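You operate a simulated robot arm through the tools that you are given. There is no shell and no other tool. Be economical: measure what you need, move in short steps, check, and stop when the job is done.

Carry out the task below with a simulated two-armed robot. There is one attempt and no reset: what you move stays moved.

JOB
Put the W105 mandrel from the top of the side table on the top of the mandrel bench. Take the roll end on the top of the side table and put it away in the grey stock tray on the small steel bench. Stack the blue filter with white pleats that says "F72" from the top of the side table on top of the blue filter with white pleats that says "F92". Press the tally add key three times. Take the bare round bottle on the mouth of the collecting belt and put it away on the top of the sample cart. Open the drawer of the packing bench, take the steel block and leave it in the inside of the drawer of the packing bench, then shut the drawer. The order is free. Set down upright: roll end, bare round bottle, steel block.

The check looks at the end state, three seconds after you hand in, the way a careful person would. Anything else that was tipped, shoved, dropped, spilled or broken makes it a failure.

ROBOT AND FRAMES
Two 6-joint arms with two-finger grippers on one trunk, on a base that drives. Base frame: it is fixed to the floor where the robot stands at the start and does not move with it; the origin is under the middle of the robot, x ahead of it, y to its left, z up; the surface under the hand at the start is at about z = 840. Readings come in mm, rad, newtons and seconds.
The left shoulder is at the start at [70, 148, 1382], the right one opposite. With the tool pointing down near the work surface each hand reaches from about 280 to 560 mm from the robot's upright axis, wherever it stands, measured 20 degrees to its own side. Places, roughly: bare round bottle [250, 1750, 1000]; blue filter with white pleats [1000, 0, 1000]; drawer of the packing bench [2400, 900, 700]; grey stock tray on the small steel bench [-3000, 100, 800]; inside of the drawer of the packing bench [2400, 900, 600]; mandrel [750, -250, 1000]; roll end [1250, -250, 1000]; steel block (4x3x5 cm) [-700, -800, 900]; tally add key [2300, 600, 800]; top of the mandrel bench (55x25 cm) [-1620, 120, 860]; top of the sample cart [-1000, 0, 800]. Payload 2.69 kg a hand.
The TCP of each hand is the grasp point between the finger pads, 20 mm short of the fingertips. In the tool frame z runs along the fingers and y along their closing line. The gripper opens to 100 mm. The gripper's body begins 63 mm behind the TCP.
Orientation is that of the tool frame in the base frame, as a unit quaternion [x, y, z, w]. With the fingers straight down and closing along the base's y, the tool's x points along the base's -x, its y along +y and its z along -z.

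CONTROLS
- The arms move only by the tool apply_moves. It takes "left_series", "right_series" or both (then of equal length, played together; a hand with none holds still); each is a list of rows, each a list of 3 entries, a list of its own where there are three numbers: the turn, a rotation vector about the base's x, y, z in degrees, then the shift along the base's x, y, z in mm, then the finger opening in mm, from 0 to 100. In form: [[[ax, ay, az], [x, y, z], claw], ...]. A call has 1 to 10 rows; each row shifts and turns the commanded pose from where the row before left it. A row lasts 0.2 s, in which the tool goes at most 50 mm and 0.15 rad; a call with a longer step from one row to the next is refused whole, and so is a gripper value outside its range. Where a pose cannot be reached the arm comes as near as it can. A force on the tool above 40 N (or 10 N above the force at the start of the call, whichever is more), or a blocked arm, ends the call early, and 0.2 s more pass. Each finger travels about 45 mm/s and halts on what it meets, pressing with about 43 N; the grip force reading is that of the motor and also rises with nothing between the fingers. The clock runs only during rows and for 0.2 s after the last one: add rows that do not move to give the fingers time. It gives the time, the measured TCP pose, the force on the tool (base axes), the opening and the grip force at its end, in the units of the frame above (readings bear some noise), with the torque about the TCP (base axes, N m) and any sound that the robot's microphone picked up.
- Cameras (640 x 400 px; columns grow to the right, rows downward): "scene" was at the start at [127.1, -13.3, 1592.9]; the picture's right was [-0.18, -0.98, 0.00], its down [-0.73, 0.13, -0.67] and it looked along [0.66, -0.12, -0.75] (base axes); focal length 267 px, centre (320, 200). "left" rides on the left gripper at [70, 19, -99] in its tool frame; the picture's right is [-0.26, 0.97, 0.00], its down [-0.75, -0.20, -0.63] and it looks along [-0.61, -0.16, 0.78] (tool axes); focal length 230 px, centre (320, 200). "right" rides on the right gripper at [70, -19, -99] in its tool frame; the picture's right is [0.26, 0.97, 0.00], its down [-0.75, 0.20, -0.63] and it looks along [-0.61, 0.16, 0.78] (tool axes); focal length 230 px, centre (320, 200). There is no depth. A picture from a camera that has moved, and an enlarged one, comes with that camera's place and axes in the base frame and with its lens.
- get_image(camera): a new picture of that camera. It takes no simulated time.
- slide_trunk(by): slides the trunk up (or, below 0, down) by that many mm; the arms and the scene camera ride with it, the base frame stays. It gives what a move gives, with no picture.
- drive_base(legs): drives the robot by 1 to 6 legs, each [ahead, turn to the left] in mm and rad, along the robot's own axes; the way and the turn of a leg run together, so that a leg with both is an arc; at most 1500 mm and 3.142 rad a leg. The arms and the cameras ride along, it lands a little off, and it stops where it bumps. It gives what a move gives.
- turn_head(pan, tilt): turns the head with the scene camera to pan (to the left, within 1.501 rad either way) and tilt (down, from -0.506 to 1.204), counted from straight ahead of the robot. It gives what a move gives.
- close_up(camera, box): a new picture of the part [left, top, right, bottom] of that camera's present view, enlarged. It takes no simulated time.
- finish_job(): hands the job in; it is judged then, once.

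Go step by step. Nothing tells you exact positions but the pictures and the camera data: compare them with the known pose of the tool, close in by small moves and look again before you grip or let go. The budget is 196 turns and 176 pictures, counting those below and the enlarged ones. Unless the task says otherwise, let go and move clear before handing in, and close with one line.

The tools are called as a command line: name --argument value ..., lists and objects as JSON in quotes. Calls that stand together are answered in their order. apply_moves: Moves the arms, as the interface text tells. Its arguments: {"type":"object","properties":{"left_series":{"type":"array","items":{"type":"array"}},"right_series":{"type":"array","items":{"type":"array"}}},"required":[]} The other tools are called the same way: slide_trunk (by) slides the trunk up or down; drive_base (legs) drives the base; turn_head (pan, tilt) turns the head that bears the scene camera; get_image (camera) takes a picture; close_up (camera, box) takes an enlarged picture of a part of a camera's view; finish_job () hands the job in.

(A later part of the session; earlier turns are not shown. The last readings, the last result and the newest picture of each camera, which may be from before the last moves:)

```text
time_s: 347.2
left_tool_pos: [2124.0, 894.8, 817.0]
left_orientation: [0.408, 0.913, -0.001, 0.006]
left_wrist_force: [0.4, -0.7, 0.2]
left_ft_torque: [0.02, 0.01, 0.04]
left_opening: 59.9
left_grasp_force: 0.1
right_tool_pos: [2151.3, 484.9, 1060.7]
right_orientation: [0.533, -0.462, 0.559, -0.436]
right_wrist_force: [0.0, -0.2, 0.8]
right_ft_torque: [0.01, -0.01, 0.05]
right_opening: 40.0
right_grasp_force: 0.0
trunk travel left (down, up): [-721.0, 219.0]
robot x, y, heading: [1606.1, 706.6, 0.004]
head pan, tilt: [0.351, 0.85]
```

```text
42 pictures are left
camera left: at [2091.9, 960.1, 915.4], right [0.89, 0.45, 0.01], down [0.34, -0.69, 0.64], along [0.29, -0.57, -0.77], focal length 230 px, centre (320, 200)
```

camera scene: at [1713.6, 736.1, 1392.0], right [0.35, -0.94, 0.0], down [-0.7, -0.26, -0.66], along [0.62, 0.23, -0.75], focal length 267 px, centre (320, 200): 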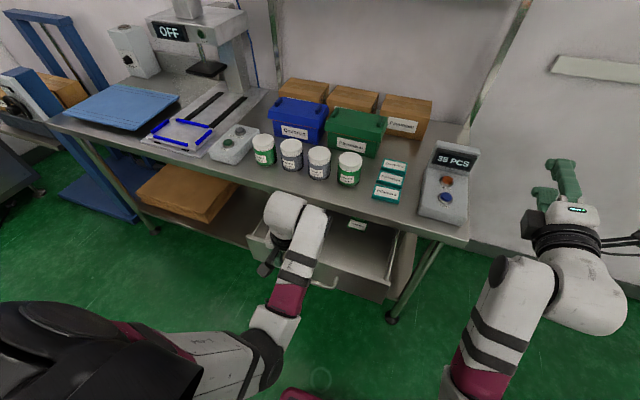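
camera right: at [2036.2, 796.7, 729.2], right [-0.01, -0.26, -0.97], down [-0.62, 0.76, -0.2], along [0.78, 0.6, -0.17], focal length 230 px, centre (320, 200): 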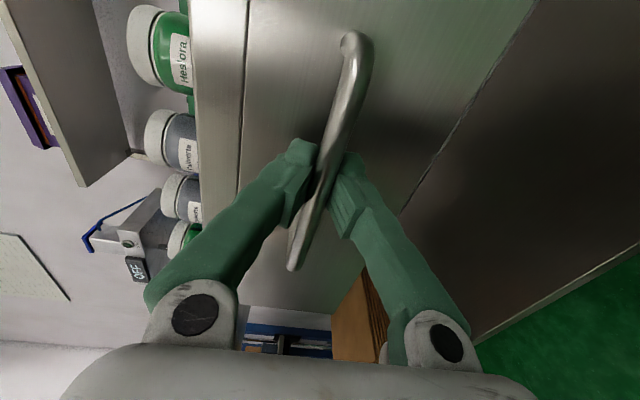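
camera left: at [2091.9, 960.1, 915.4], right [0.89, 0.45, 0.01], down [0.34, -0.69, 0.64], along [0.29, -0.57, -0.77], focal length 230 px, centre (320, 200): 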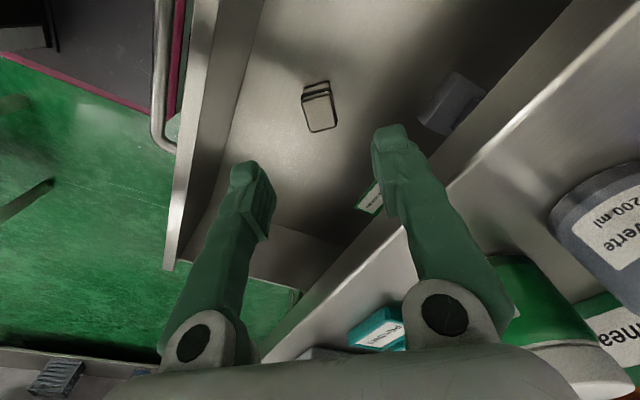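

The block stands upright in the drawer. Now close it by pushing the panel with the right hand (pointing forward): retract the left hand, reposition, lower the trunk.

apply_moves --left_series '[[[0, 0, 8], [-35, 0, 10], 60], [[0, 0, 8], [-40, 10, 0], 60], [[0, 0, 8], [-40, 10, 0], 60], [[0, 0, 8], [-20, 10, 0], 60], [[0, 0, 8], [0, 0, 0], 60], [[0, 0, 8], [0, 0, 0], 60]]' --right_series '[[[0, 0, 0], [0, 0, 0], 20], [[0, 0, 0], [0, 0, 0], 0], [[0, 0, 0], [0, 0, 0], 0], [[0, 0, 0], [0, 0, 0], 0], [[0, 0, 0], [0, 0, 0], 0], [[0, 0, 0], [0, 0, 0], 0]]'

drive_base --legs '[[0, -1.05]]'

drive_base --legs '[[-385, 0]]'

drive_base --legs '[[0, 1.05]]'

slide_trunk --by -395

turn_head --pan -0.15 --tilt 0.6

get_image --camera "scene"

```text
time_s: 348.3
left_tool_pos: [2018.6, 912.5, 779.9]
left_orientation: [0.131, 0.991, 0.003, 0.017]
left_wrist_force: [-0.6, -5.8, 25.3]
left_ft_torque: [0.34, -0.01, 0.21]
left_opening: 58.0
left_grasp_force: 0.0
left hand out of reach, approached as far as the arm can: row 1, 2, 3, 4
right_tool_pos: [2149.7, 482.5, 1060.7]
right_orientation: [0.532, -0.463, 0.56, -0.435]
right_wrist_force: [-0.1, 1.0, 0.6]
right_ft_torque: [-0.06, 0.0, -0.02]
right_opening: 0.0
right_grasp_force: 29.5
trunk travel left (down, up): [-721.0, 219.0]
robot x, y, heading: [1607.9, 702.7, 0.005]
head pan, tilt: [0.351, 0.85]
stopped in row 5 (left hand): the force on the tool passed its limit at 48 N (the readings are from after the stop); the commanded pose is now the measured one
```

```text
time_s: 349.3
left_tool_pos: [2030.0, 890.1, 780.1]
left_orientation: [0.16, 0.987, 0.006, 0.017]
left_wrist_force: [-1.1, -3.4, 9.8]
left_ft_torque: [0.32, -0.04, 0.04]
left_opening: 58.5
left_grasp_force: 0.0
right_tool_pos: [2135.2, 450.4, 1059.4]
right_orientation: [0.518, -0.478, 0.572, -0.418]
right_wrist_force: [-0.2, -0.5, -0.5]
right_ft_torque: [-0.01, -0.04, -0.02]
right_opening: 0.1
right_grasp_force: 29.2
trunk travel left (down, up): [-721.0, 219.0]
robot x, y, heading: [1604.6, 710.8, -0.048]
head pan, tilt: [0.351, 0.85]
stopped in leg 1: the force on the tool passed its limit at 44 N (the readings are from after the stop); the commanded pose is now the measured one
```

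```text
time_s: 351.8
left_tool_pos: [1645.5, 908.2, 778.8]
left_orientation: [0.161, 0.987, 0.007, 0.015]
left_wrist_force: [0.3, -0.1, 0.0]
left_ft_torque: [-0.02, -0.03, 0.0]
left_opening: 59.9
left_grasp_force: 0.1
right_tool_pos: [1750.0, 467.3, 1059.8]
right_orientation: [0.518, -0.48, 0.572, -0.417]
right_wrist_force: [0.4, 0.3, 0.1]
right_ft_torque: [0.03, -0.02, 0.01]
right_opening: 0.1
right_grasp_force: 29.5
trunk travel left (down, up): [-721.0, 219.0]
robot x, y, heading: [1219.9, 728.6, -0.054]
head pan, tilt: [0.351, 0.85]
```

```text
time_s: 354.9
left_tool_pos: [1264.9, 1188.5, 778.8]
left_orientation: [-0.365, 0.931, 0.013, 0.009]
left_wrist_force: [-1.0, -0.6, 0.5]
left_ft_torque: [0.02, -0.03, -0.04]
left_opening: 59.8
left_grasp_force: 0.2
right_tool_pos: [1699.3, 1069.8, 1060.1]
right_orientation: [0.69, -0.148, 0.28, -0.65]
right_wrist_force: [0.0, 0.0, -0.7]
right_ft_torque: [-0.01, -0.02, 0.04]
right_opening: 0.0
right_grasp_force: 29.5
trunk travel left (down, up): [-721.0, 219.0]
robot x, y, heading: [1222.6, 730.7, 1.021]
head pan, tilt: [0.351, 0.85]
```

```text
time_s: 358.7
left_tool_pos: [1264.5, 1189.0, 381.8]
left_orientation: [-0.364, 0.931, 0.013, 0.01]
left_wrist_force: [1.0, 0.1, -0.2]
left_ft_torque: [0.01, -0.01, -0.01]
left_opening: 59.9
left_grasp_force: 0.0
right_tool_pos: [1699.6, 1070.2, 665.2]
right_orientation: [0.689, -0.147, 0.28, -0.652]
right_wrist_force: [-0.9, -0.1, 0.0]
right_ft_torque: [0.0, 0.0, -0.02]
right_opening: 0.0
right_grasp_force: 29.3
trunk travel left (down, up): [-326.0, 614.0]
robot x, y, heading: [1220.7, 728.8, 1.024]
head pan, tilt: [0.351, 0.85]
```

```text
time_s: 359.6
left_tool_pos: [1263.6, 1188.8, 382.5]
left_orientation: [-0.365, 0.931, 0.013, 0.01]
left_wrist_force: [-0.9, -0.1, 1.0]
left_ft_torque: [0.03, 0.0, 0.01]
left_opening: 60.2
left_grasp_force: 0.1
right_tool_pos: [1699.8, 1069.0, 664.3]
right_orientation: [0.691, -0.149, 0.28, -0.65]
right_wrist_force: [0.8, -0.2, 0.4]
right_ft_torque: [-0.01, -0.01, 0.0]
right_opening: 0.1
right_grasp_force: 29.2
trunk travel left (down, up): [-326.0, 614.0]
robot x, y, heading: [1218.0, 728.1, 1.019]
head pan, tilt: [-0.15, 0.6]
```

```text
41 pictures are left
camera scene: at [1301.6, 838.4, 999.3], right [0.76, -0.64, 0.0], down [-0.36, -0.43, -0.82], along [0.53, 0.63, -0.57], focal length 267 px, centre (320, 200)
```

scene: 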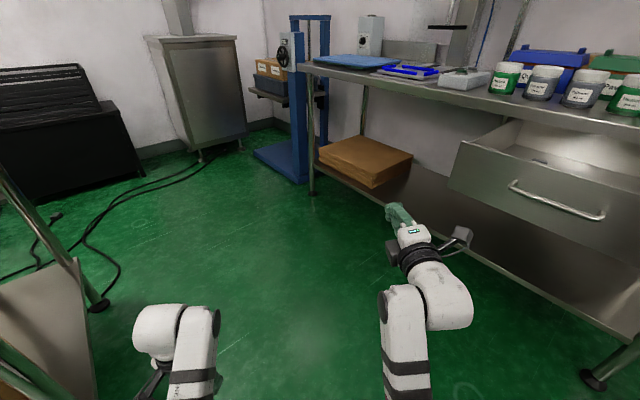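

The left tips rubbed the panel's top, but the hand is free now and the drawer is still open. I move to push the panel with the right fingertips.

drive_base --legs '[[0, -0.12]]'

drive_base --legs '[[340, 0]]'

drive_base --legs '[[0, -0.9]]'

get_image --camera "scene"

```text
time_s: 360.6
left_tool_pos: [1320.0, 1180.7, 383.7]
left_orientation: [-0.309, 0.951, 0.012, 0.011]
left_wrist_force: [0.2, -0.1, -0.6]
left_ft_torque: [-0.02, 0.0, 0.0]
left_opening: 59.9
left_grasp_force: 0.0
right_tool_pos: [1737.9, 1009.4, 664.4]
right_orientation: [0.68, -0.189, 0.318, -0.633]
right_wrist_force: [0.2, 0.3, -0.3]
right_ft_torque: [0.0, 0.02, 0.05]
right_opening: 0.0
right_grasp_force: 29.4
trunk travel left (down, up): [-326.0, 614.0]
robot x, y, heading: [1217.3, 726.7, 0.901]
head pan, tilt: [-0.15, 0.6]
```

```text
time_s: 362.8
left_tool_pos: [1530.6, 1442.6, 382.3]
left_orientation: [-0.307, 0.952, 0.013, 0.011]
left_wrist_force: [-0.3, 0.2, -0.1]
left_ft_torque: [0.0, -0.01, -0.04]
left_opening: 60.1
left_grasp_force: 0.2
right_tool_pos: [1947.0, 1270.2, 663.8]
right_orientation: [0.68, -0.19, 0.319, -0.632]
right_wrist_force: [0.1, -0.9, 0.5]
right_ft_torque: [-0.01, 0.03, -0.02]
right_opening: 0.2
right_grasp_force: 29.6
trunk travel left (down, up): [-326.0, 614.0]
robot x, y, heading: [1425.9, 991.0, 0.895]
head pan, tilt: [-0.15, 0.6]
```

```text
time_s: 363.9
left_tool_pos: [1577.4, 1429.6, 382.7]
left_orientation: [-0.255, 0.967, 0.011, 0.013]
left_wrist_force: [0.4, 0.4, -0.1]
left_ft_torque: [0.02, -0.03, -0.03]
left_opening: 59.7
left_grasp_force: 0.2
right_tool_pos: [1973.3, 1219.0, 663.8]
right_orientation: [0.671, -0.22, 0.348, -0.617]
right_wrist_force: [-0.2, 4.7, 0.6]
right_ft_torque: [-0.24, -0.02, -0.17]
right_opening: 0.0
right_grasp_force: 29.1
trunk travel left (down, up): [-326.0, 614.0]
robot x, y, heading: [1430.6, 989.4, 0.8]
head pan, tilt: [-0.15, 0.6]
stopped in leg 1: the force on the tool passed its limit at 72 N (the readings are from after the stop); the commanded pose is now the measured one
```

```text
40 pictures are left
camera scene: at [1532.8, 1080.8, 999.2], right [0.6, -0.8, 0.0], down [-0.45, -0.34, -0.82], along [0.66, 0.5, -0.57], focal length 267 px, centre (320, 200)
```

scene: 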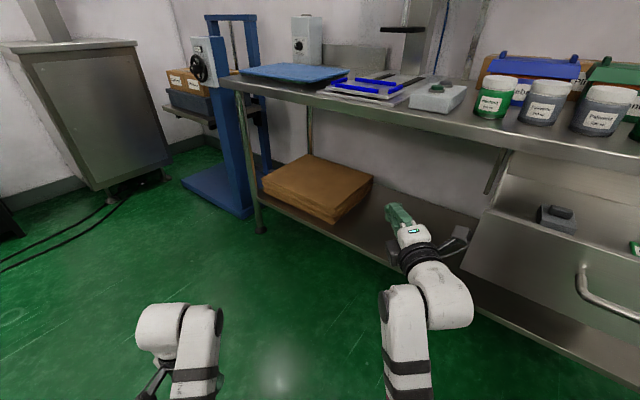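

The drawer got dragged further open (panel now x≈1940) and the right hand touched its side. I back out along the same line, then approach straight.

drive_base --legs '[[0, 0.09]]'

drive_base --legs '[[-225, 0]]'

drive_base --legs '[[0, -0.88]]'

get_image --camera "scene"

```text
time_s: 364.8
left_tool_pos: [1539.6, 1440.4, 383.1]
left_orientation: [-0.298, 0.955, 0.012, 0.012]
left_wrist_force: [-0.1, 0.1, 0.4]
left_ft_torque: [-0.02, 0.0, 0.01]
left_opening: 60.0
left_grasp_force: 0.1
right_tool_pos: [1950.1, 1265.1, 663.1]
right_orientation: [0.68, -0.191, 0.321, -0.631]
right_wrist_force: [-0.3, 0.1, 0.2]
right_ft_torque: [-0.02, -0.01, -0.06]
right_opening: 0.3
right_grasp_force: 29.1
trunk travel left (down, up): [-326.0, 614.0]
robot x, y, heading: [1427.3, 988.8, 0.886]
head pan, tilt: [-0.15, 0.6]
```

```text
time_s: 366.5
left_tool_pos: [1397.2, 1266.6, 383.2]
left_orientation: [-0.298, 0.955, 0.012, 0.012]
left_wrist_force: [0.4, 0.1, 0.3]
left_ft_torque: [-0.01, -0.03, 0.01]
left_opening: 60.1
left_grasp_force: 0.0
right_tool_pos: [1807.5, 1091.5, 664.8]
right_orientation: [0.68, -0.191, 0.32, -0.631]
right_wrist_force: [0.1, -0.6, -0.7]
right_ft_torque: [-0.03, 0.01, 0.03]
right_opening: 0.0
right_grasp_force: 29.3
trunk travel left (down, up): [-326.0, 614.0]
robot x, y, heading: [1285.2, 815.4, 0.884]
head pan, tilt: [-0.15, 0.6]
```

```text
time_s: 369.1
left_tool_pos: [1700.6, 1025.6, 383.1]
left_orientation: [0.128, 0.992, 0.006, 0.016]
left_wrist_force: [-0.5, 0.1, -0.1]
left_ft_torque: [-0.01, -0.02, -0.03]
left_opening: 60.3
left_grasp_force: 0.1
right_tool_pos: [1835.2, 598.6, 664.6]
right_orientation: [0.537, -0.459, 0.555, -0.44]
right_wrist_force: [0.1, 0.1, 0.5]
right_ft_torque: [-0.02, 0.02, 0.01]
right_opening: 0.0
right_grasp_force: 30.1
trunk travel left (down, up): [-326.0, 614.0]
robot x, y, heading: [1286.7, 811.0, 0.027]
head pan, tilt: [-0.15, 0.6]
```

```text
39 pictures are left
camera scene: at [1422.8, 806.9, 999.3], right [-0.13, -0.99, 0.0], down [-0.56, 0.07, -0.82], along [0.82, -0.11, -0.57], focal length 267 px, centre (320, 200)
```

scene: 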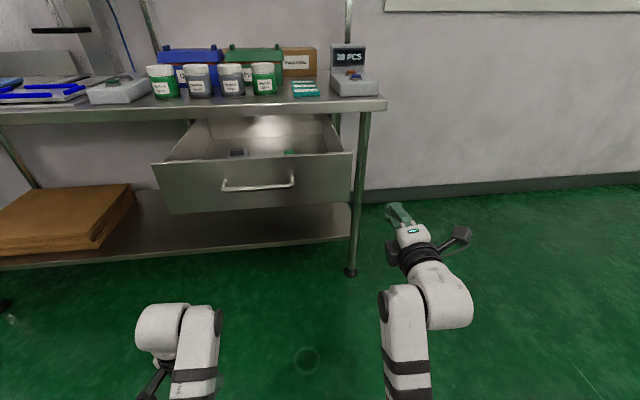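

Move the right hand inward so it faces the panel right of the handle.

apply_moves --right_series '[[[0, 0, 0], [5, 25, 0], 0], [[0, 0, 0], [5, 25, 0], 0], [[0, 0, 0], [5, 25, 0], 0], [[0, 0, 0], [5, 25, 0], 0], [[0, 0, 0], [5, 20, 0], 0]]'

get_image --camera "right"

```text
time_s: 369.8
left_tool_pos: [1700.2, 1025.6, 383.7]
left_orientation: [0.127, 0.992, 0.007, 0.017]
left_wrist_force: [-0.1, 0.4, -0.3]
left_ft_torque: [-0.01, 0.01, -0.02]
left_opening: 59.9
left_grasp_force: 0.0
right_tool_pos: [1848.3, 595.5, 661.3]
right_orientation: [0.561, -0.419, 0.612, -0.368]
right_wrist_force: [-0.4, -0.2, 0.2]
right_ft_torque: [-0.02, 0.03, 0.01]
right_opening: 0.0
right_grasp_force: 29.3
right hand out of reach, approached as far as the arm can: row 3
trunk travel left (down, up): [-326.0, 614.0]
robot x, y, heading: [1287.6, 817.0, 0.025]
head pan, tilt: [-0.15, 0.6]
stopped in row 3 (right hand): the arm was blocked; the commanded pose is now the measured one
```

```text
38 pictures are left
camera right: at [1742.3, 548.3, 703.5], right [-0.04, -0.6, -0.8], down [-0.56, 0.68, -0.48], along [0.83, 0.42, -0.37], focal length 230 px, centre (320, 200)
```

right: 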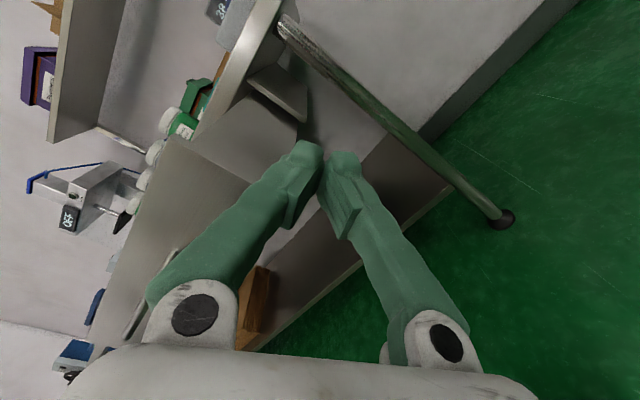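

Turn the base slightly left instead and push forward.

drive_base --legs '[[0, 0.26]]'

drive_base --legs '[[120, 0]]'

get_image --camera "scene"

```text
time_s: 371.1
left_tool_pos: [1630.9, 1127.6, 382.8]
left_orientation: [-0.003, 1.0, 0.008, 0.014]
left_wrist_force: [0.4, -0.6, -0.1]
left_ft_torque: [0.02, 0.0, -0.01]
left_opening: 59.9
left_grasp_force: 0.1
right_tool_pos: [1884.6, 749.7, 661.0]
right_orientation: [0.613, -0.341, 0.557, -0.445]
right_wrist_force: [0.1, 1.0, -0.4]
right_ft_torque: [0.0, -0.01, -0.01]
right_opening: 0.0
right_grasp_force: 29.1
trunk travel left (down, up): [-326.0, 614.0]
robot x, y, heading: [1284.9, 821.1, 0.282]
head pan, tilt: [-0.15, 0.6]
```

```text
time_s: 372.3
left_tool_pos: [1746.9, 1160.4, 382.7]
left_orientation: [-0.004, 1.0, 0.009, 0.014]
left_wrist_force: [-0.1, -0.3, -0.2]
left_ft_torque: [0.01, 0.0, 0.01]
left_opening: 59.8
left_grasp_force: 0.0
right_tool_pos: [2001.0, 784.7, 660.5]
right_orientation: [0.613, -0.342, 0.556, -0.444]
right_wrist_force: [-0.1, 0.8, 0.0]
right_ft_torque: [0.02, -0.01, 0.0]
right_opening: 0.0
right_grasp_force: 29.3
trunk travel left (down, up): [-326.0, 614.0]
robot x, y, heading: [1402.3, 852.2, 0.286]
head pan, tilt: [-0.15, 0.6]
```

```text
37 pictures are left
camera scene: at [1537.5, 878.1, 999.2], right [0.14, -0.99, 0.0], down [-0.56, -0.08, -0.82], along [0.82, 0.11, -0.57], focal length 267 px, centre (320, 200)
```

scene: 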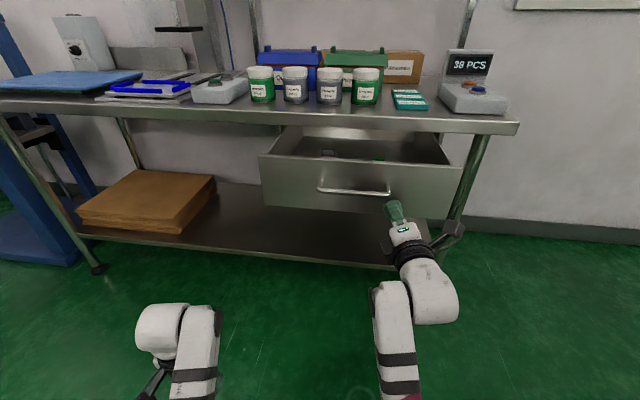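

drive_base --legs '[[100, 0]]'

drive_base --legs '[[70, 0]]'

get_image --camera "scene"

```text
time_s: 373.5
left_tool_pos: [1841.2, 1189.6, 382.2]
left_orientation: [-0.006, 1.0, 0.009, 0.015]
left_wrist_force: [0.5, -0.5, -0.7]
left_ft_torque: [-0.01, 0.02, 0.0]
left_opening: 60.1
left_grasp_force: 0.1
right_tool_pos: [2097.3, 814.5, 660.2]
right_orientation: [0.613, -0.341, 0.556, -0.446]
right_wrist_force: [0.5, -0.4, -0.4]
right_ft_torque: [0.0, 0.02, -0.04]
right_opening: 0.0
right_grasp_force: 29.7
trunk travel left (down, up): [-326.0, 614.0]
robot x, y, heading: [1496.9, 879.5, 0.289]
head pan, tilt: [-0.15, 0.6]
```

```text
time_s: 374.5
left_tool_pos: [1907.8, 1210.7, 383.8]
left_orientation: [-0.005, 1.0, 0.008, 0.016]
left_wrist_force: [-0.2, -0.4, 0.0]
left_ft_torque: [0.05, 0.02, -0.01]
left_opening: 59.9
left_grasp_force: 0.1
right_tool_pos: [2164.4, 836.1, 660.1]
right_orientation: [0.613, -0.34, 0.555, -0.447]
right_wrist_force: [0.0, -0.4, 0.4]
right_ft_torque: [-0.01, -0.01, 0.0]
right_opening: 0.0
right_grasp_force: 29.8
trunk travel left (down, up): [-326.0, 614.0]
robot x, y, heading: [1563.7, 900.8, 0.293]
head pan, tilt: [-0.15, 0.6]
```

```text
36 pictures are left
camera scene: at [1700.2, 926.9, 999.2], right [0.14, -0.99, 0.0], down [-0.56, -0.08, -0.82], along [0.82, 0.12, -0.57], focal length 267 px, centre (320, 200)
```

scene: 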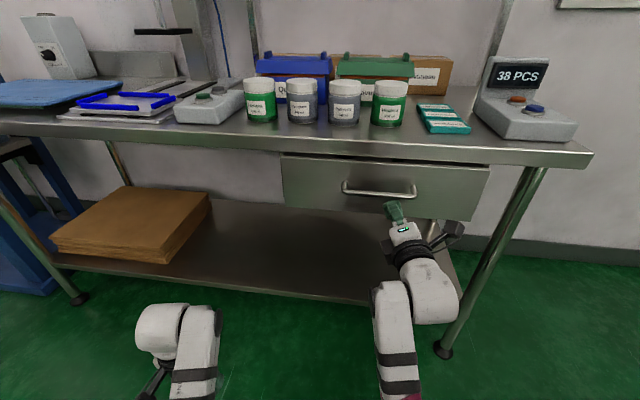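

Nearly shut. Push the last ~35 mm until it resists.

drive_base --legs '[[25, 0]]'

drive_base --legs '[[15, 0]]'

close_up --camera "scene" --box '[250, 110, 530, 260]'

```text
time_s: 375.3
left_tool_pos: [1932.1, 1218.3, 384.4]
left_orientation: [-0.006, 1.0, 0.008, 0.014]
left_wrist_force: [0.7, 0.3, -0.8]
left_ft_torque: [-0.03, -0.02, -0.02]
left_opening: 59.9
left_grasp_force: 0.1
right_tool_pos: [2188.7, 843.3, 661.3]
right_orientation: [0.614, -0.34, 0.556, -0.446]
right_wrist_force: [0.3, 0.7, -0.2]
right_ft_torque: [-0.01, -0.01, -0.02]
right_opening: 0.0
right_grasp_force: 29.4
trunk travel left (down, up): [-326.0, 614.0]
robot x, y, heading: [1587.1, 906.7, 0.292]
head pan, tilt: [-0.15, 0.6]
```

```text
time_s: 376.1
left_tool_pos: [1940.4, 1221.5, 385.4]
left_orientation: [-0.006, 1.0, 0.009, 0.016]
left_wrist_force: [-0.3, 0.5, -0.4]
left_ft_torque: [0.0, 0.01, 0.01]
left_opening: 59.9
left_grasp_force: 0.1
right_tool_pos: [2194.7, 844.8, 663.8]
right_orientation: [0.613, -0.341, 0.556, -0.447]
right_wrist_force: [-13.3, 1.6, 0.4]
right_ft_torque: [-0.08, 0.04, -0.06]
right_opening: 0.0
right_grasp_force: 29.4
trunk travel left (down, up): [-326.0, 614.0]
robot x, y, heading: [1599.8, 909.7, 0.29]
head pan, tilt: [-0.15, 0.6]
stopped in leg 1: the force on the tool passed its limit at 104 N (the readings are from after the stop); the commanded pose is now the measured one
```

```text
2.29 times, centred on (390, 185) of scene
camera zoom: at [1730.5, 937.0, 999.6], right [0.14, -0.99, 0.0], down [-0.56, -0.08, -0.83], along [0.82, 0.12, -0.56], focal length 610 px, centre (160, 234)
```

zoom: 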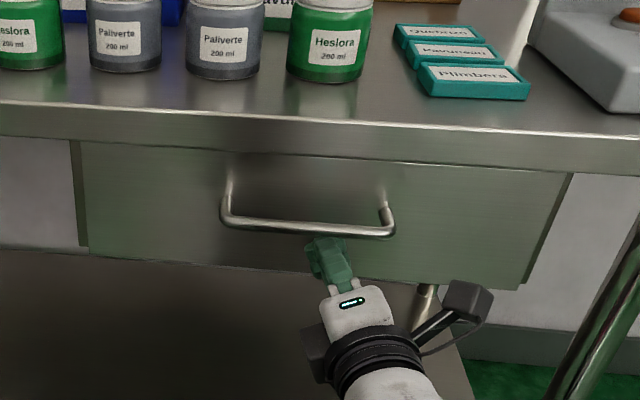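

The drawer is shut fully and the tally shows 38. Next: the roll end and W105. I back off, raise the trunk and return the right hand to tool-down.

drive_base --legs '[[-130, 0]]'

slide_trunk --by 400

apply_moves --right_series '[[[8.2, 1.4, 0], [0, 0, 0], 0], [[8.2, 1.4, 0], [0, 0, 0], 0], [[8.2, 1.4, 0], [0, 0, 0], 0], [[8.2, 1.4, 0], [0, 0, 0], 0], [[8.2, 1.4, 0], [0, 0, 0], 0], [[8.2, 1.4, 0], [0, 0, 0], 0], [[8.2, 1.4, 0], [0, 0, 0], 0], [[8.2, 1.4, 0], [0, 0, 0], 0], [[8.2, 1.4, 0], [0, 0, 0], 0], [[8.2, 1.4, 0], [0, 0, 0], 0]]'

apply_moves --right_series '[[[8.2, 1.4, 0], [0, 0, 0], 0], [[8.2, 1.4, 0], [0, 0, 0], 0], [[8.2, 1.4, 0], [0, 0, 0], 0], [[-2.2, 8, 0], [0, 0, 0], 0], [[-2.2, 8, 0], [0, 0, 0], 0], [[-2.2, 8, 0], [0, 0, 0], 0], [[-2.2, 8, 0], [0, 0, 0], 0], [[-2.2, 8, 0], [0, 0, 0], 0], [[-2.2, 8, 0], [0, 0, 0], 0]]'

```text
time_s: 377.4
left_tool_pos: [1814.8, 1185.2, 384.2]
left_orientation: [-0.008, 1.0, 0.01, 0.016]
left_wrist_force: [0.2, -0.3, 0.3]
left_ft_torque: [-0.01, -0.04, 0.0]
left_opening: 59.6
left_grasp_force: 0.1
right_tool_pos: [2071.1, 808.2, 661.3]
right_orientation: [0.613, -0.34, 0.555, -0.447]
right_wrist_force: [0.5, -0.2, -0.6]
right_ft_torque: [0.01, 0.02, 0.0]
right_opening: 0.0
right_grasp_force: 29.1
trunk travel left (down, up): [-326.0, 614.0]
robot x, y, heading: [1470.2, 871.0, 0.292]
head pan, tilt: [-0.15, 0.6]
```

```text
time_s: 381.2
left_tool_pos: [1815.7, 1184.8, 784.3]
left_orientation: [-0.008, 1.0, 0.009, 0.015]
left_wrist_force: [-0.2, -0.6, 0.1]
left_ft_torque: [0.0, 0.02, -0.03]
left_opening: 60.3
left_grasp_force: 0.0
right_tool_pos: [2070.4, 808.7, 1060.8]
right_orientation: [0.613, -0.34, 0.555, -0.448]
right_wrist_force: [0.5, 0.0, 1.0]
right_ft_torque: [-0.01, 0.0, -0.04]
right_opening: 0.0
right_grasp_force: 29.3
trunk travel left (down, up): [-726.0, 214.0]
robot x, y, heading: [1467.9, 874.2, 0.298]
head pan, tilt: [-0.15, 0.6]
```

```text
time_s: 383.4
left_tool_pos: [1815.0, 1183.3, 784.0]
left_orientation: [-0.008, 1.0, 0.01, 0.016]
left_wrist_force: [0.5, -0.8, -1.4]
left_ft_torque: [-0.03, -0.01, -0.02]
left_opening: 60.0
left_grasp_force: 0.0
right_tool_pos: [2071.9, 804.6, 1061.0]
right_orientation: [-0.229, 0.667, -0.128, 0.697]
right_wrist_force: [0.0, 0.6, 0.5]
right_ft_torque: [-0.05, 0.0, -0.05]
right_opening: 0.2
right_grasp_force: 28.9
trunk travel left (down, up): [-726.0, 214.0]
robot x, y, heading: [1472.4, 873.2, 0.295]
head pan, tilt: [-0.15, 0.6]
```

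```text
time_s: 385.4
left_tool_pos: [1815.8, 1184.8, 783.0]
left_orientation: [-0.008, 1.0, 0.009, 0.015]
left_wrist_force: [0.5, 0.4, -0.3]
left_ft_torque: [0.03, 0.0, -0.03]
left_opening: 60.1
left_grasp_force: 0.0
right_tool_pos: [2085.6, 813.7, 1047.8]
right_orientation: [-0.139, 0.928, -0.02, 0.345]
right_wrist_force: [0.5, 0.7, 0.0]
right_ft_torque: [-0.05, 0.03, 0.01]
right_opening: 0.0
right_grasp_force: 29.8
right hand out of reach, approached as far as the arm can: row 9
trunk travel left (down, up): [-726.0, 214.0]
robot x, y, heading: [1474.9, 872.0, 0.295]
head pan, tilt: [-0.15, 0.6]
```

apply_moves --right_series '[[[-0.7, 8, 0], [0, 0, -20], 0], [[-0.7, 8, 0], [0, 0, -20], 0], [[-0.7, 8, 0], [0, 0, -20], 0], [[-0.7, 8, 0], [0, 0, -20], 0], [[-0.7, 8, 0], [0, 0, -20], 0]]'

slide_trunk --by 210

drive_base --legs '[[0, -1.54]]'

drive_base --legs '[[940, 0]]'

drive_base --legs '[[0, -1.89]]'

turn_head --pan 0.2 --tilt 0.75

get_image --camera "scene"

```text
time_s: 386.6
left_tool_pos: [1815.0, 1185.5, 783.0]
left_orientation: [-0.008, 1.0, 0.009, 0.014]
left_wrist_force: [-0.2, 0.2, -0.5]
left_ft_torque: [0.01, 0.01, 0.03]
left_opening: 60.0
left_grasp_force: 0.1
right_tool_pos: [2108.3, 822.3, 929.2]
right_orientation: [-0.146, 0.989, 0.001, 0.003]
right_wrist_force: [-0.5, -0.4, -0.3]
right_ft_torque: [0.0, 0.02, 0.01]
right_opening: 0.2
right_grasp_force: 29.3
right hand out of reach, approached as far as the arm can: row 1, 2, 3
trunk travel left (down, up): [-726.0, 214.0]
robot x, y, heading: [1474.1, 867.4, 0.294]
head pan, tilt: [-0.15, 0.6]
```

```text
time_s: 388.9
left_tool_pos: [1815.3, 1184.6, 993.3]
left_orientation: [-0.008, 1.0, 0.009, 0.016]
left_wrist_force: [-0.9, 0.8, 0.6]
left_ft_torque: [-0.03, -0.04, 0.01]
left_opening: 59.9
left_grasp_force: 0.1
right_tool_pos: [2107.9, 821.3, 1140.4]
right_orientation: [-0.146, 0.989, 0.001, 0.003]
right_wrist_force: [0.2, -0.5, 0.4]
right_ft_torque: [0.0, -0.03, 0.0]
right_opening: 0.1
right_grasp_force: 29.3
trunk travel left (down, up): [-936.0, 4.0]
robot x, y, heading: [1472.3, 872.0, 0.294]
head pan, tilt: [-0.15, 0.6]
```

```text
time_s: 393.1
left_tool_pos: [1794.0, 537.0, 993.8]
left_orientation: [0.692, 0.721, -0.005, 0.019]
left_wrist_force: [0.4, 0.3, 0.4]
left_ft_torque: [0.0, 0.0, 0.0]
left_opening: 60.0
left_grasp_force: 0.0
right_tool_pos: [1438.7, 235.0, 1140.8]
right_orientation: [0.585, 0.811, -0.002, 0.003]
right_wrist_force: [1.0, 0.7, -0.6]
right_ft_torque: [-0.01, 0.02, 0.0]
right_opening: 0.0
right_grasp_force: 29.7
trunk travel left (down, up): [-936.0, 4.0]
robot x, y, heading: [1470.6, 870.3, -1.248]
head pan, tilt: [-0.15, 0.6]
```

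```text
time_s: 398.0
left_tool_pos: [2091.4, -366.8, 994.4]
left_orientation: [0.694, 0.72, -0.004, 0.018]
left_wrist_force: [0.4, 0.7, -0.1]
left_ft_torque: [-0.01, 0.04, -0.01]
left_opening: 59.9
left_grasp_force: 0.0
right_tool_pos: [1735.1, -666.6, 1141.5]
right_orientation: [0.586, 0.811, -0.003, 0.003]
right_wrist_force: [-0.6, 0.1, 0.2]
right_ft_torque: [-0.03, 0.0, -0.01]
right_opening: 0.1
right_grasp_force: 29.1
trunk travel left (down, up): [-936.0, 4.0]
robot x, y, heading: [1772.8, -30.8, -1.254]
head pan, tilt: [-0.15, 0.6]
```

```text
time_s: 403.1
left_tool_pos: [1342.7, -212.1, 993.7]
left_orientation: [0.987, -0.162, -0.017, 0.007]
left_wrist_force: [0.8, -0.1, 0.8]
left_ft_torque: [0.02, -0.01, -0.03]
left_opening: 59.8
left_grasp_force: 0.0
right_tool_pos: [1187.6, 227.1, 1142.0]
right_orientation: [1.0, -0.023, -0.003, 0.0]
right_wrist_force: [0.6, 0.4, 0.4]
right_ft_torque: [0.01, -0.02, 0.02]
right_opening: 0.2
right_grasp_force: 29.1
trunk travel left (down, up): [-936.0, 4.0]
robot x, y, heading: [1768.5, -33.0, 3.093]
head pan, tilt: [-0.15, 0.6]
```

```text
time_s: 403.9
left_tool_pos: [1342.7, -212.5, 994.4]
left_orientation: [0.987, -0.162, -0.017, 0.007]
left_wrist_force: [0.2, 0.0, -0.6]
left_ft_torque: [-0.02, -0.01, -0.02]
left_opening: 60.0
left_grasp_force: 0.1
right_tool_pos: [1187.6, 227.2, 1140.9]
right_orientation: [1.0, -0.022, -0.003, 0.001]
right_wrist_force: [-0.6, 0.0, 0.4]
right_ft_torque: [-0.03, 0.04, -0.03]
right_opening: 0.0
right_grasp_force: 29.5
trunk travel left (down, up): [-936.0, 4.0]
robot x, y, heading: [1775.2, -32.7, 3.099]
head pan, tilt: [0.201, 0.75]
```

```text
34 pictures are left
camera scene: at [1637.4, -41.1, 1596.5], right [-0.15, 0.99, 0.0], down [0.67, 0.1, -0.73], along [-0.72, -0.11, -0.68], focal length 267 px, centre (320, 200)
```

scene: 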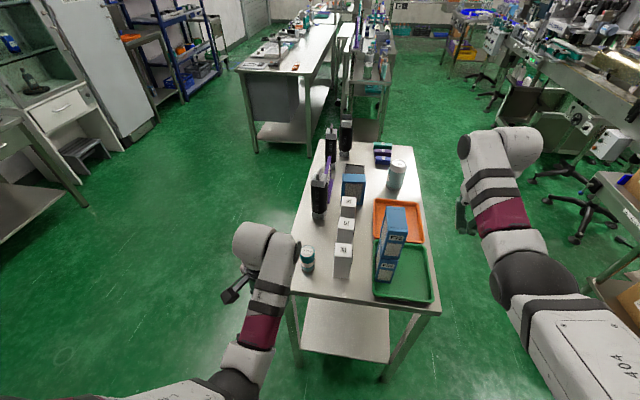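

Everything on the table stands. The roll end is at ≈(1168,−157), top ≈945. Drive forward 120 and view with the left hand camera.

drive_base --legs '[[120, 0]]'

get_image --camera "left"

```text
time_s: 405.5
left_tool_pos: [1254.1, -210.6, 1000.4]
left_orientation: [0.987, -0.159, -0.026, 0.008]
left_wrist_force: [-0.7, -0.1, 0.0]
left_ft_torque: [0.04, -0.06, -0.04]
left_opening: 59.8
left_grasp_force: 0.0
right_tool_pos: [1091.1, 235.5, 1141.7]
right_orientation: [0.999, -0.032, -0.016, 0.002]
right_wrist_force: [0.1, -0.3, -0.6]
right_ft_torque: [-0.01, -0.05, -0.02]
right_opening: 0.0
right_grasp_force: 29.6
trunk travel left (down, up): [-936.0, 4.0]
robot x, y, heading: [1653.3, -28.5, 3.096]
head pan, tilt: [0.201, 0.75]
stopped in leg 1: the robot was blocked; the commanded pose is now the measured one
```

```text
33 pictures are left
camera left: at [1320.5, -249.3, 1095.8], right [-0.55, -0.84, 0.03], down [-0.61, 0.43, 0.66], along [-0.57, 0.34, -0.75], focal length 230 px, centre (320, 200)
```

left: 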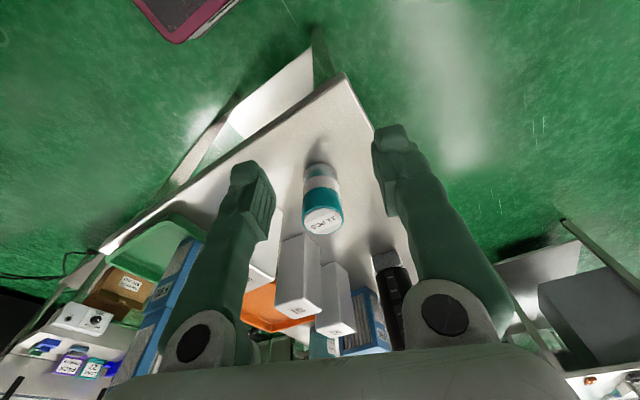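

Roll end centre ≈(1164,−157), top ≈927, Ø≈46. A box is close on its +y side, so I rotate the hand to close along x and move above it.

apply_moves --left_series '[[[0, -1, -8], [-10, 6, 0], 70], [[0, -1, -8], [-10, 6, 0], 70], [[0, -1, -8], [-10, 6, 0], 70], [[0, 0, -8], [-10, 6, 0], 70], [[0, 0, -8], [-10, 6, 0], 70], [[0, 0, -8], [-10, 6, 0], 70], [[0, 0, -8], [-10, 6, 0], 70], [[0, 0, -8], [-10, 6, 0], 70], [[0, 0, -8], [-10, 6, 0], 70]]'

get_image --camera "left"

```text
time_s: 407.5
left_tool_pos: [1153.4, -151.4, 993.0]
left_orientation: [-0.704, 0.71, 0.0, 0.004]
left_wrist_force: [-0.4, 0.2, 0.1]
left_ft_torque: [-0.05, 0.01, 0.0]
left_opening: 70.2
left_grasp_force: 0.1
left hand out of reach, approached as far as the arm can: row 1
right_tool_pos: [1086.7, 235.8, 1137.7]
right_orientation: [0.999, -0.031, -0.013, 0.002]
right_wrist_force: [-0.3, 0.8, -0.2]
right_ft_torque: [0.0, -0.01, -0.01]
right_opening: 0.0
right_grasp_force: 29.1
trunk travel left (down, up): [-936.0, 4.0]
robot x, y, heading: [1646.8, -23.5, 3.09]
head pan, tilt: [0.201, 0.75]
```

```text
32 pictures are left
camera left: at [1135.5, -221.3, 1091.0], right [-0.96, 0.27, 0.0], down [0.2, 0.75, 0.63], along [0.17, 0.61, -0.77], focal length 230 px, centre (320, 200)
```

left: 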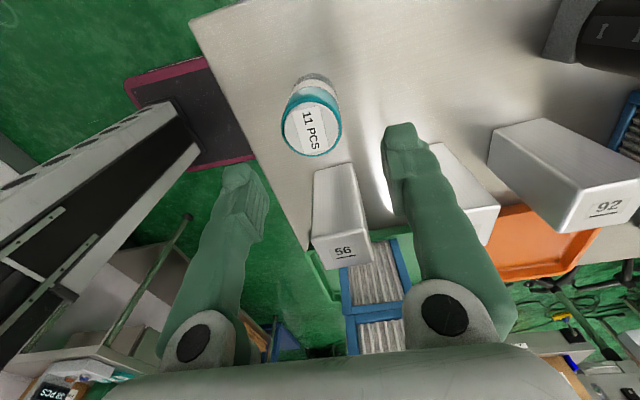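

Center over it (shift +8,−10) and descend to z≈893.

apply_moves --left_series '[[[0, 0, 0], [8, -10, -15], 70], [[0, 0, 0], [0, 0, -30], 70], [[0, 0, 0], [0, 0, -30], 70], [[0, 0, 0], [0, 0, -25], 70], [[0, 0, 0], [0, 0, 0], 70]]'

get_image --camera "left"

```text
time_s: 408.7
left_tool_pos: [1165.1, -162.3, 892.8]
left_orientation: [-0.705, 0.709, 0.001, 0.004]
left_wrist_force: [-0.8, 0.4, 0.1]
left_ft_torque: [-0.02, 0.02, 0.0]
left_opening: 70.4
left_grasp_force: 0.0
right_tool_pos: [1088.4, 236.7, 1139.7]
right_orientation: [0.999, -0.031, -0.012, 0.001]
right_wrist_force: [-0.4, -0.4, 0.1]
right_ft_torque: [0.02, -0.01, -0.03]
right_opening: 0.2
right_grasp_force: 29.0
trunk travel left (down, up): [-936.0, 4.0]
robot x, y, heading: [1647.2, -28.8, 3.098]
head pan, tilt: [0.201, 0.75]
```

```text
31 pictures are left
camera left: at [1146.9, -231.9, 990.5], right [-0.96, 0.26, 0.0], down [0.2, 0.75, 0.63], along [0.17, 0.61, -0.77], focal length 230 px, centre (320, 200)
```

left: 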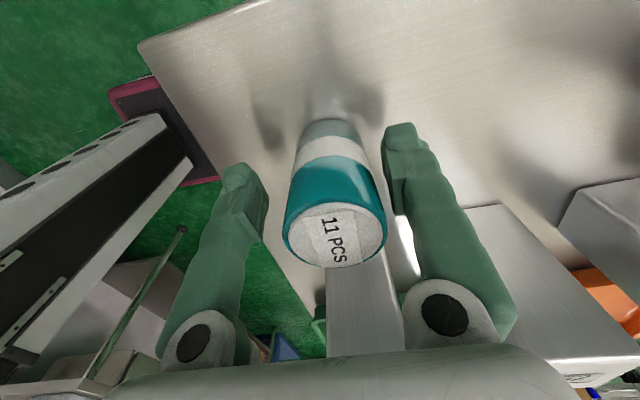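

Roll end is between the fingers. Close and lift to travel height.

apply_moves --left_series '[[[0, 0, 0], [0, 0, 0], 55], [[0, 0, 0], [0, 0, 0], 42], [[0, 0, 0], [0, 0, 0], 36], [[0, 0, 0], [0, 0, 0], 36], [[0, 0, 0], [0, 0, 0], 36], [[0, 0, 0], [0, 0, 8], 36], [[0, 0, 0], [0, 0, 30], 36], [[0, 0, 0], [5, 0, 40], 36], [[0, 0, 0], [5, 0, 20], 36]]'

drive_base --legs '[[-140, 0]]'

get_image --camera "left"

```text
time_s: 410.7
left_tool_pos: [1173.2, -161.5, 991.7]
left_orientation: [-0.706, 0.708, 0.001, 0.004]
left_wrist_force: [0.2, -0.7, -0.5]
left_ft_torque: [-0.02, 0.03, 0.0]
left_opening: 44.6
left_grasp_force: 43.1
right_tool_pos: [1086.9, 236.7, 1139.2]
right_orientation: [0.999, -0.031, -0.012, 0.003]
right_wrist_force: [0.2, 0.0, 0.8]
right_ft_torque: [0.01, -0.02, -0.01]
right_opening: 0.1
right_grasp_force: 29.1
trunk travel left (down, up): [-936.0, 4.0]
robot x, y, heading: [1648.1, -23.9, 3.099]
head pan, tilt: [0.201, 0.75]
```

```text
time_s: 412.1
left_tool_pos: [1294.7, -167.7, 986.1]
left_orientation: [-0.704, 0.71, -0.006, 0.009]
left_wrist_force: [0.2, -1.2, 0.7]
left_ft_torque: [0.04, 0.05, -0.01]
left_opening: 44.8
left_grasp_force: 43.3
right_tool_pos: [1203.6, 230.2, 1132.4]
right_orientation: [0.999, -0.032, -0.011, 0.002]
right_wrist_force: [0.0, -0.2, 1.0]
right_ft_torque: [0.02, 0.01, -0.03]
right_opening: 0.1
right_grasp_force: 29.4
trunk travel left (down, up): [-936.0, 4.0]
robot x, y, heading: [1786.9, -34.4, 3.095]
head pan, tilt: [0.201, 0.75]
```

```text
30 pictures are left
camera left: at [1274.4, -237.1, 1083.8], right [-0.96, 0.26, -0.02], down [0.19, 0.75, 0.64], along [0.18, 0.61, -0.77], focal length 230 px, centre (320, 200)
```

left: 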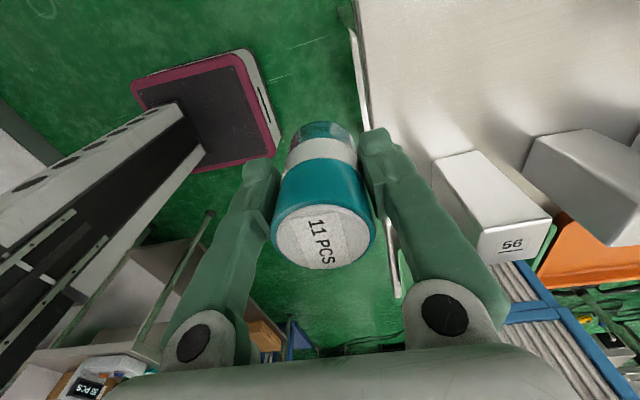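

Roll end is held (44.7 mm). Now go around to the table's south side for W105.

drive_base --legs '[[0, 1.09]]'

drive_base --legs '[[865, 0]]'

drive_base --legs '[[0, -1.05]]'

drive_base --legs '[[1020, 0]]'

drive_base --legs '[[0, -1.57]]'

```text
time_s: 415.2
left_tool_pos: [1680.9, -514.6, 993.3]
left_orientation: [0.968, -0.25, -0.001, -0.001]
left_wrist_force: [0.1, 0.1, -0.8]
left_ft_torque: [0.0, -0.01, 0.0]
left_opening: 44.5
left_grasp_force: 42.8
right_tool_pos: [1288.1, -403.4, 1141.4]
right_orientation: [0.875, 0.484, -0.019, 0.017]
right_wrist_force: [0.1, 1.1, 1.0]
right_ft_torque: [-0.04, 0.01, 0.02]
right_opening: 0.0
right_grasp_force: 29.6
trunk travel left (down, up): [-936.0, 4.0]
robot x, y, heading: [1787.9, -30.3, -2.118]
head pan, tilt: [0.201, 0.75]
```

```text
time_s: 419.7
left_tool_pos: [1222.8, -1250.9, 992.4]
left_orientation: [0.967, -0.253, -0.002, 0.0]
left_wrist_force: [0.4, 0.9, -0.3]
left_ft_torque: [-0.04, -0.03, 0.01]
left_opening: 44.9
left_grasp_force: 42.7
right_tool_pos: [833.7, -1135.8, 1143.0]
right_orientation: [0.877, 0.479, -0.02, 0.016]
right_wrist_force: [-0.7, 1.0, -0.5]
right_ft_torque: [-0.02, 0.02, 0.04]
right_opening: 0.0
right_grasp_force: 29.4
trunk travel left (down, up): [-936.0, 4.0]
robot x, y, heading: [1335.1, -773.6, -2.125]
head pan, tilt: [0.201, 0.75]
```

```text
time_s: 422.8
left_tool_pos: [859.9, -907.2, 992.2]
left_orientation: [-0.704, 0.71, 0.001, 0.002]
left_wrist_force: [0.1, 0.0, -1.3]
left_ft_torque: [0.01, -0.02, -0.05]
left_opening: 44.9
left_grasp_force: 42.8
right_tool_pos: [770.4, -509.2, 1140.7]
right_orientation: [0.999, -0.032, -0.026, 0.005]
right_wrist_force: [-0.1, -0.2, 0.4]
right_ft_torque: [0.02, -0.04, -0.03]
right_opening: 0.0
right_grasp_force: 29.2
trunk travel left (down, up): [-936.0, 4.0]
robot x, y, heading: [1335.2, -770.8, 3.092]
head pan, tilt: [0.201, 0.75]
```

```text
time_s: 428.1
left_tool_pos: [-168.2, -862.2, 992.3]
left_orientation: [-0.706, 0.708, 0.0, 0.001]
left_wrist_force: [-0.2, -0.1, -0.7]
left_ft_torque: [-0.02, 0.04, 0.0]
left_opening: 45.0
left_grasp_force: 43.2
right_tool_pos: [-260.3, -464.8, 1142.4]
right_orientation: [0.999, -0.029, -0.026, 0.004]
right_wrist_force: [0.9, -0.4, 0.1]
right_ft_torque: [-0.01, -0.01, 0.02]
right_opening: 0.0
right_grasp_force: 29.4
trunk travel left (down, up): [-936.0, 4.0]
robot x, y, heading: [305.7, -722.6, 3.098]
head pan, tilt: [0.201, 0.75]
```

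```text
time_s: 432.4
left_tool_pos: [165.0, -249.2, 992.5]
left_orientation: [-0.001, 1.0, -0.001, 0.001]
left_wrist_force: [-0.3, -0.5, 0.4]
left_ft_torque: [-0.02, -0.01, -0.01]
left_opening: 44.8
left_grasp_force: 43.0
right_tool_pos: [560.2, -158.0, 1141.0]
right_orientation: [-0.687, 0.726, 0.022, 0.015]
right_wrist_force: [0.4, 0.3, 0.3]
right_ft_torque: [0.0, 0.02, 0.01]
right_opening: 0.0
right_grasp_force: 29.4
trunk travel left (down, up): [-936.0, 4.0]
robot x, y, heading: [305.0, -723.6, 1.53]
head pan, tilt: [0.201, 0.75]
```

get_image --camera "right"

turn_head --pan -0.2 --tilt 0.7

close_up --camera "scene" --box '[220, 130, 400, 260]'

```text
29 pictures are left
camera right: at [577.0, -233.9, 1235.6], right [-0.98, -0.2, 0.0], down [-0.15, 0.72, 0.67], along [-0.13, 0.66, -0.74], focal length 230 px, centre (320, 200)
```

right: 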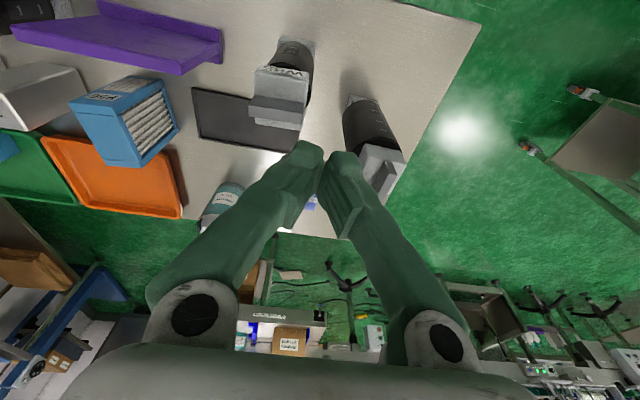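

```text
time_s: 433.2
left_tool_pos: [164.1, -250.2, 991.9]
left_orientation: [-0.001, 1.0, -0.002, 0.002]
left_wrist_force: [0.1, -0.1, -0.2]
left_ft_torque: [0.01, 0.0, -0.05]
left_opening: 44.8
left_grasp_force: 43.2
right_tool_pos: [561.9, -157.6, 1141.5]
right_orientation: [-0.687, 0.726, 0.024, 0.016]
right_wrist_force: [1.0, 0.8, 1.0]
right_ft_torque: [0.0, -0.02, 0.01]
right_opening: 0.0
right_grasp_force: 29.8
trunk travel left (down, up): [-936.0, 4.0]
robot x, y, heading: [304.8, -722.9, 1.529]
head pan, tilt: [-0.201, 0.7]
```

```text
3.08 times, centred on (310, 195) of scene
camera zoom: at [326.7, -590.1, 1600.7], right [0.97, -0.24, 0.0], down [-0.15, -0.63, -0.76], along [0.18, 0.74, -0.64], focal length 821 px, centre (351, 215)
```

zoom: 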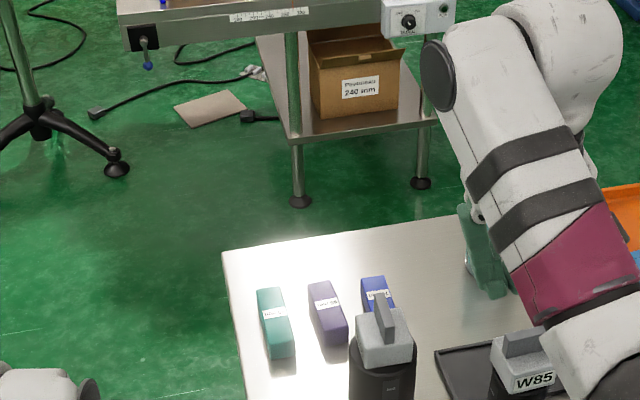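

W105's handle plate (thin along x) is at ≈(480,−107), top ≈1057. Drive forward 60, then bring the right hand over it.

drive_base --legs '[[60, 0]]'

apply_moves --right_series '[[[-1.1, 0, 1], [-15, 0, 0], 20], [[-1.1, 0, 1], [-22, -3, 0], 40], [[-1.1, 0, 1.1], [-25, -3, 0], 60], [[0, 0, 0], [-22, -3, -10], 60], [[0, 0, 0], [0, 0, -10], 60]]'

get_image --camera "right"

```text
time_s: 434.7
left_tool_pos: [156.1, -220.5, 996.7]
left_orientation: [-0.007, 1.0, 0.004, -0.005]
left_wrist_force: [0.4, 0.7, -0.8]
left_ft_torque: [-0.03, 0.01, 0.03]
left_opening: 45.1
left_grasp_force: 43.2
right_tool_pos: [561.2, -103.1, 1144.7]
right_orientation: [-0.68, 0.729, 0.072, 0.047]
right_wrist_force: [1.0, 1.3, -0.6]
right_ft_torque: [-0.08, 0.04, -0.04]
right_opening: 0.0
right_grasp_force: 30.2
trunk travel left (down, up): [-936.0, 4.0]
robot x, y, heading: [307.4, -663.2, 1.529]
head pan, tilt: [-0.201, 0.7]
stopped in leg 1: the robot was blocked; the commanded pose is now the measured one
```

```text
time_s: 435.9
left_tool_pos: [159.4, -220.5, 997.1]
left_orientation: [-0.008, 1.0, 0.005, -0.004]
left_wrist_force: [0.7, 0.9, -1.1]
left_ft_torque: [0.03, 0.0, 0.01]
left_opening: 45.1
left_grasp_force: 43.3
right_tool_pos: [478.3, -100.3, 1116.2]
right_orientation: [-0.701, 0.711, 0.049, 0.023]
right_wrist_force: [0.0, -0.1, -0.3]
right_ft_torque: [0.0, -0.01, -0.01]
right_opening: 60.0
right_grasp_force: 0.0
right hand out of reach, approached as far as the arm can: row 1, 2
trunk travel left (down, up): [-936.0, 4.0]
robot x, y, heading: [305.0, -666.3, 1.532]
head pan, tilt: [-0.201, 0.7]
```

```text
27 pictures are left
camera right: at [500.2, -179.9, 1206.5], right [-0.97, -0.24, 0.01], down [-0.16, 0.69, 0.71], along [-0.18, 0.69, -0.71], focal length 230 px, centre (320, 200)
```

right: 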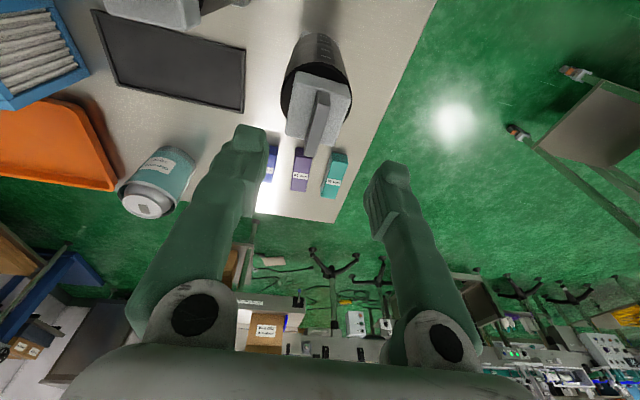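

Handle center ≈(482,−107), yaw +5.5°. Level the hand, align, and descend to z≈1051.

apply_moves --right_series '[[[-2, -0.7, 2], [1, -2, -5], 60], [[-2, -0.7, 2], [1, -2, -5], 60], [[-1.8, -0.7, 2.2], [1, -2, -8], 60], [[0, 0, 0], [0, 0, -10], 60], [[0, 0, 0], [0, 0, 0], 60]]'

get_image --camera "right"

```text
time_s: 437.1
left_tool_pos: [158.3, -218.4, 996.8]
left_orientation: [-0.007, 1.0, 0.004, -0.003]
left_wrist_force: [-0.2, 0.1, -1.2]
left_ft_torque: [0.02, 0.01, 0.02]
left_opening: 45.0
left_grasp_force: 43.1
right_tool_pos: [481.6, -105.1, 1089.4]
right_orientation: [0.739, -0.673, 0.0, 0.004]
right_wrist_force: [-0.2, -1.2, 0.3]
right_ft_torque: [0.0, 0.0, 0.0]
right_opening: 60.1
right_grasp_force: 0.0
trunk travel left (down, up): [-936.0, 4.0]
robot x, y, heading: [307.0, -662.2, 1.527]
head pan, tilt: [-0.201, 0.7]
```

```text
26 pictures are left
camera right: at [507.2, -172.1, 1187.0], right [-0.94, -0.35, 0.01], down [-0.27, 0.73, 0.63], along [-0.22, 0.59, -0.78], focal length 230 px, centre (320, 200)
```

right: 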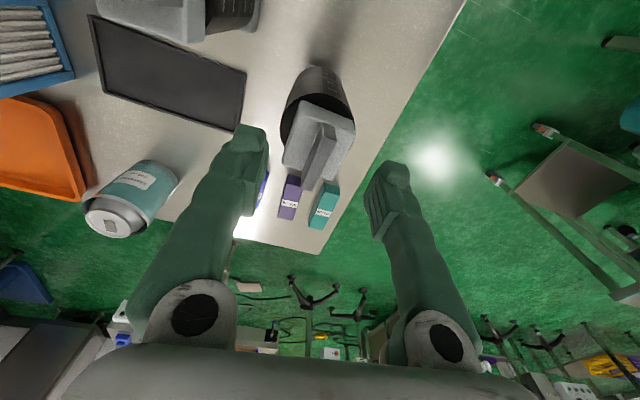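

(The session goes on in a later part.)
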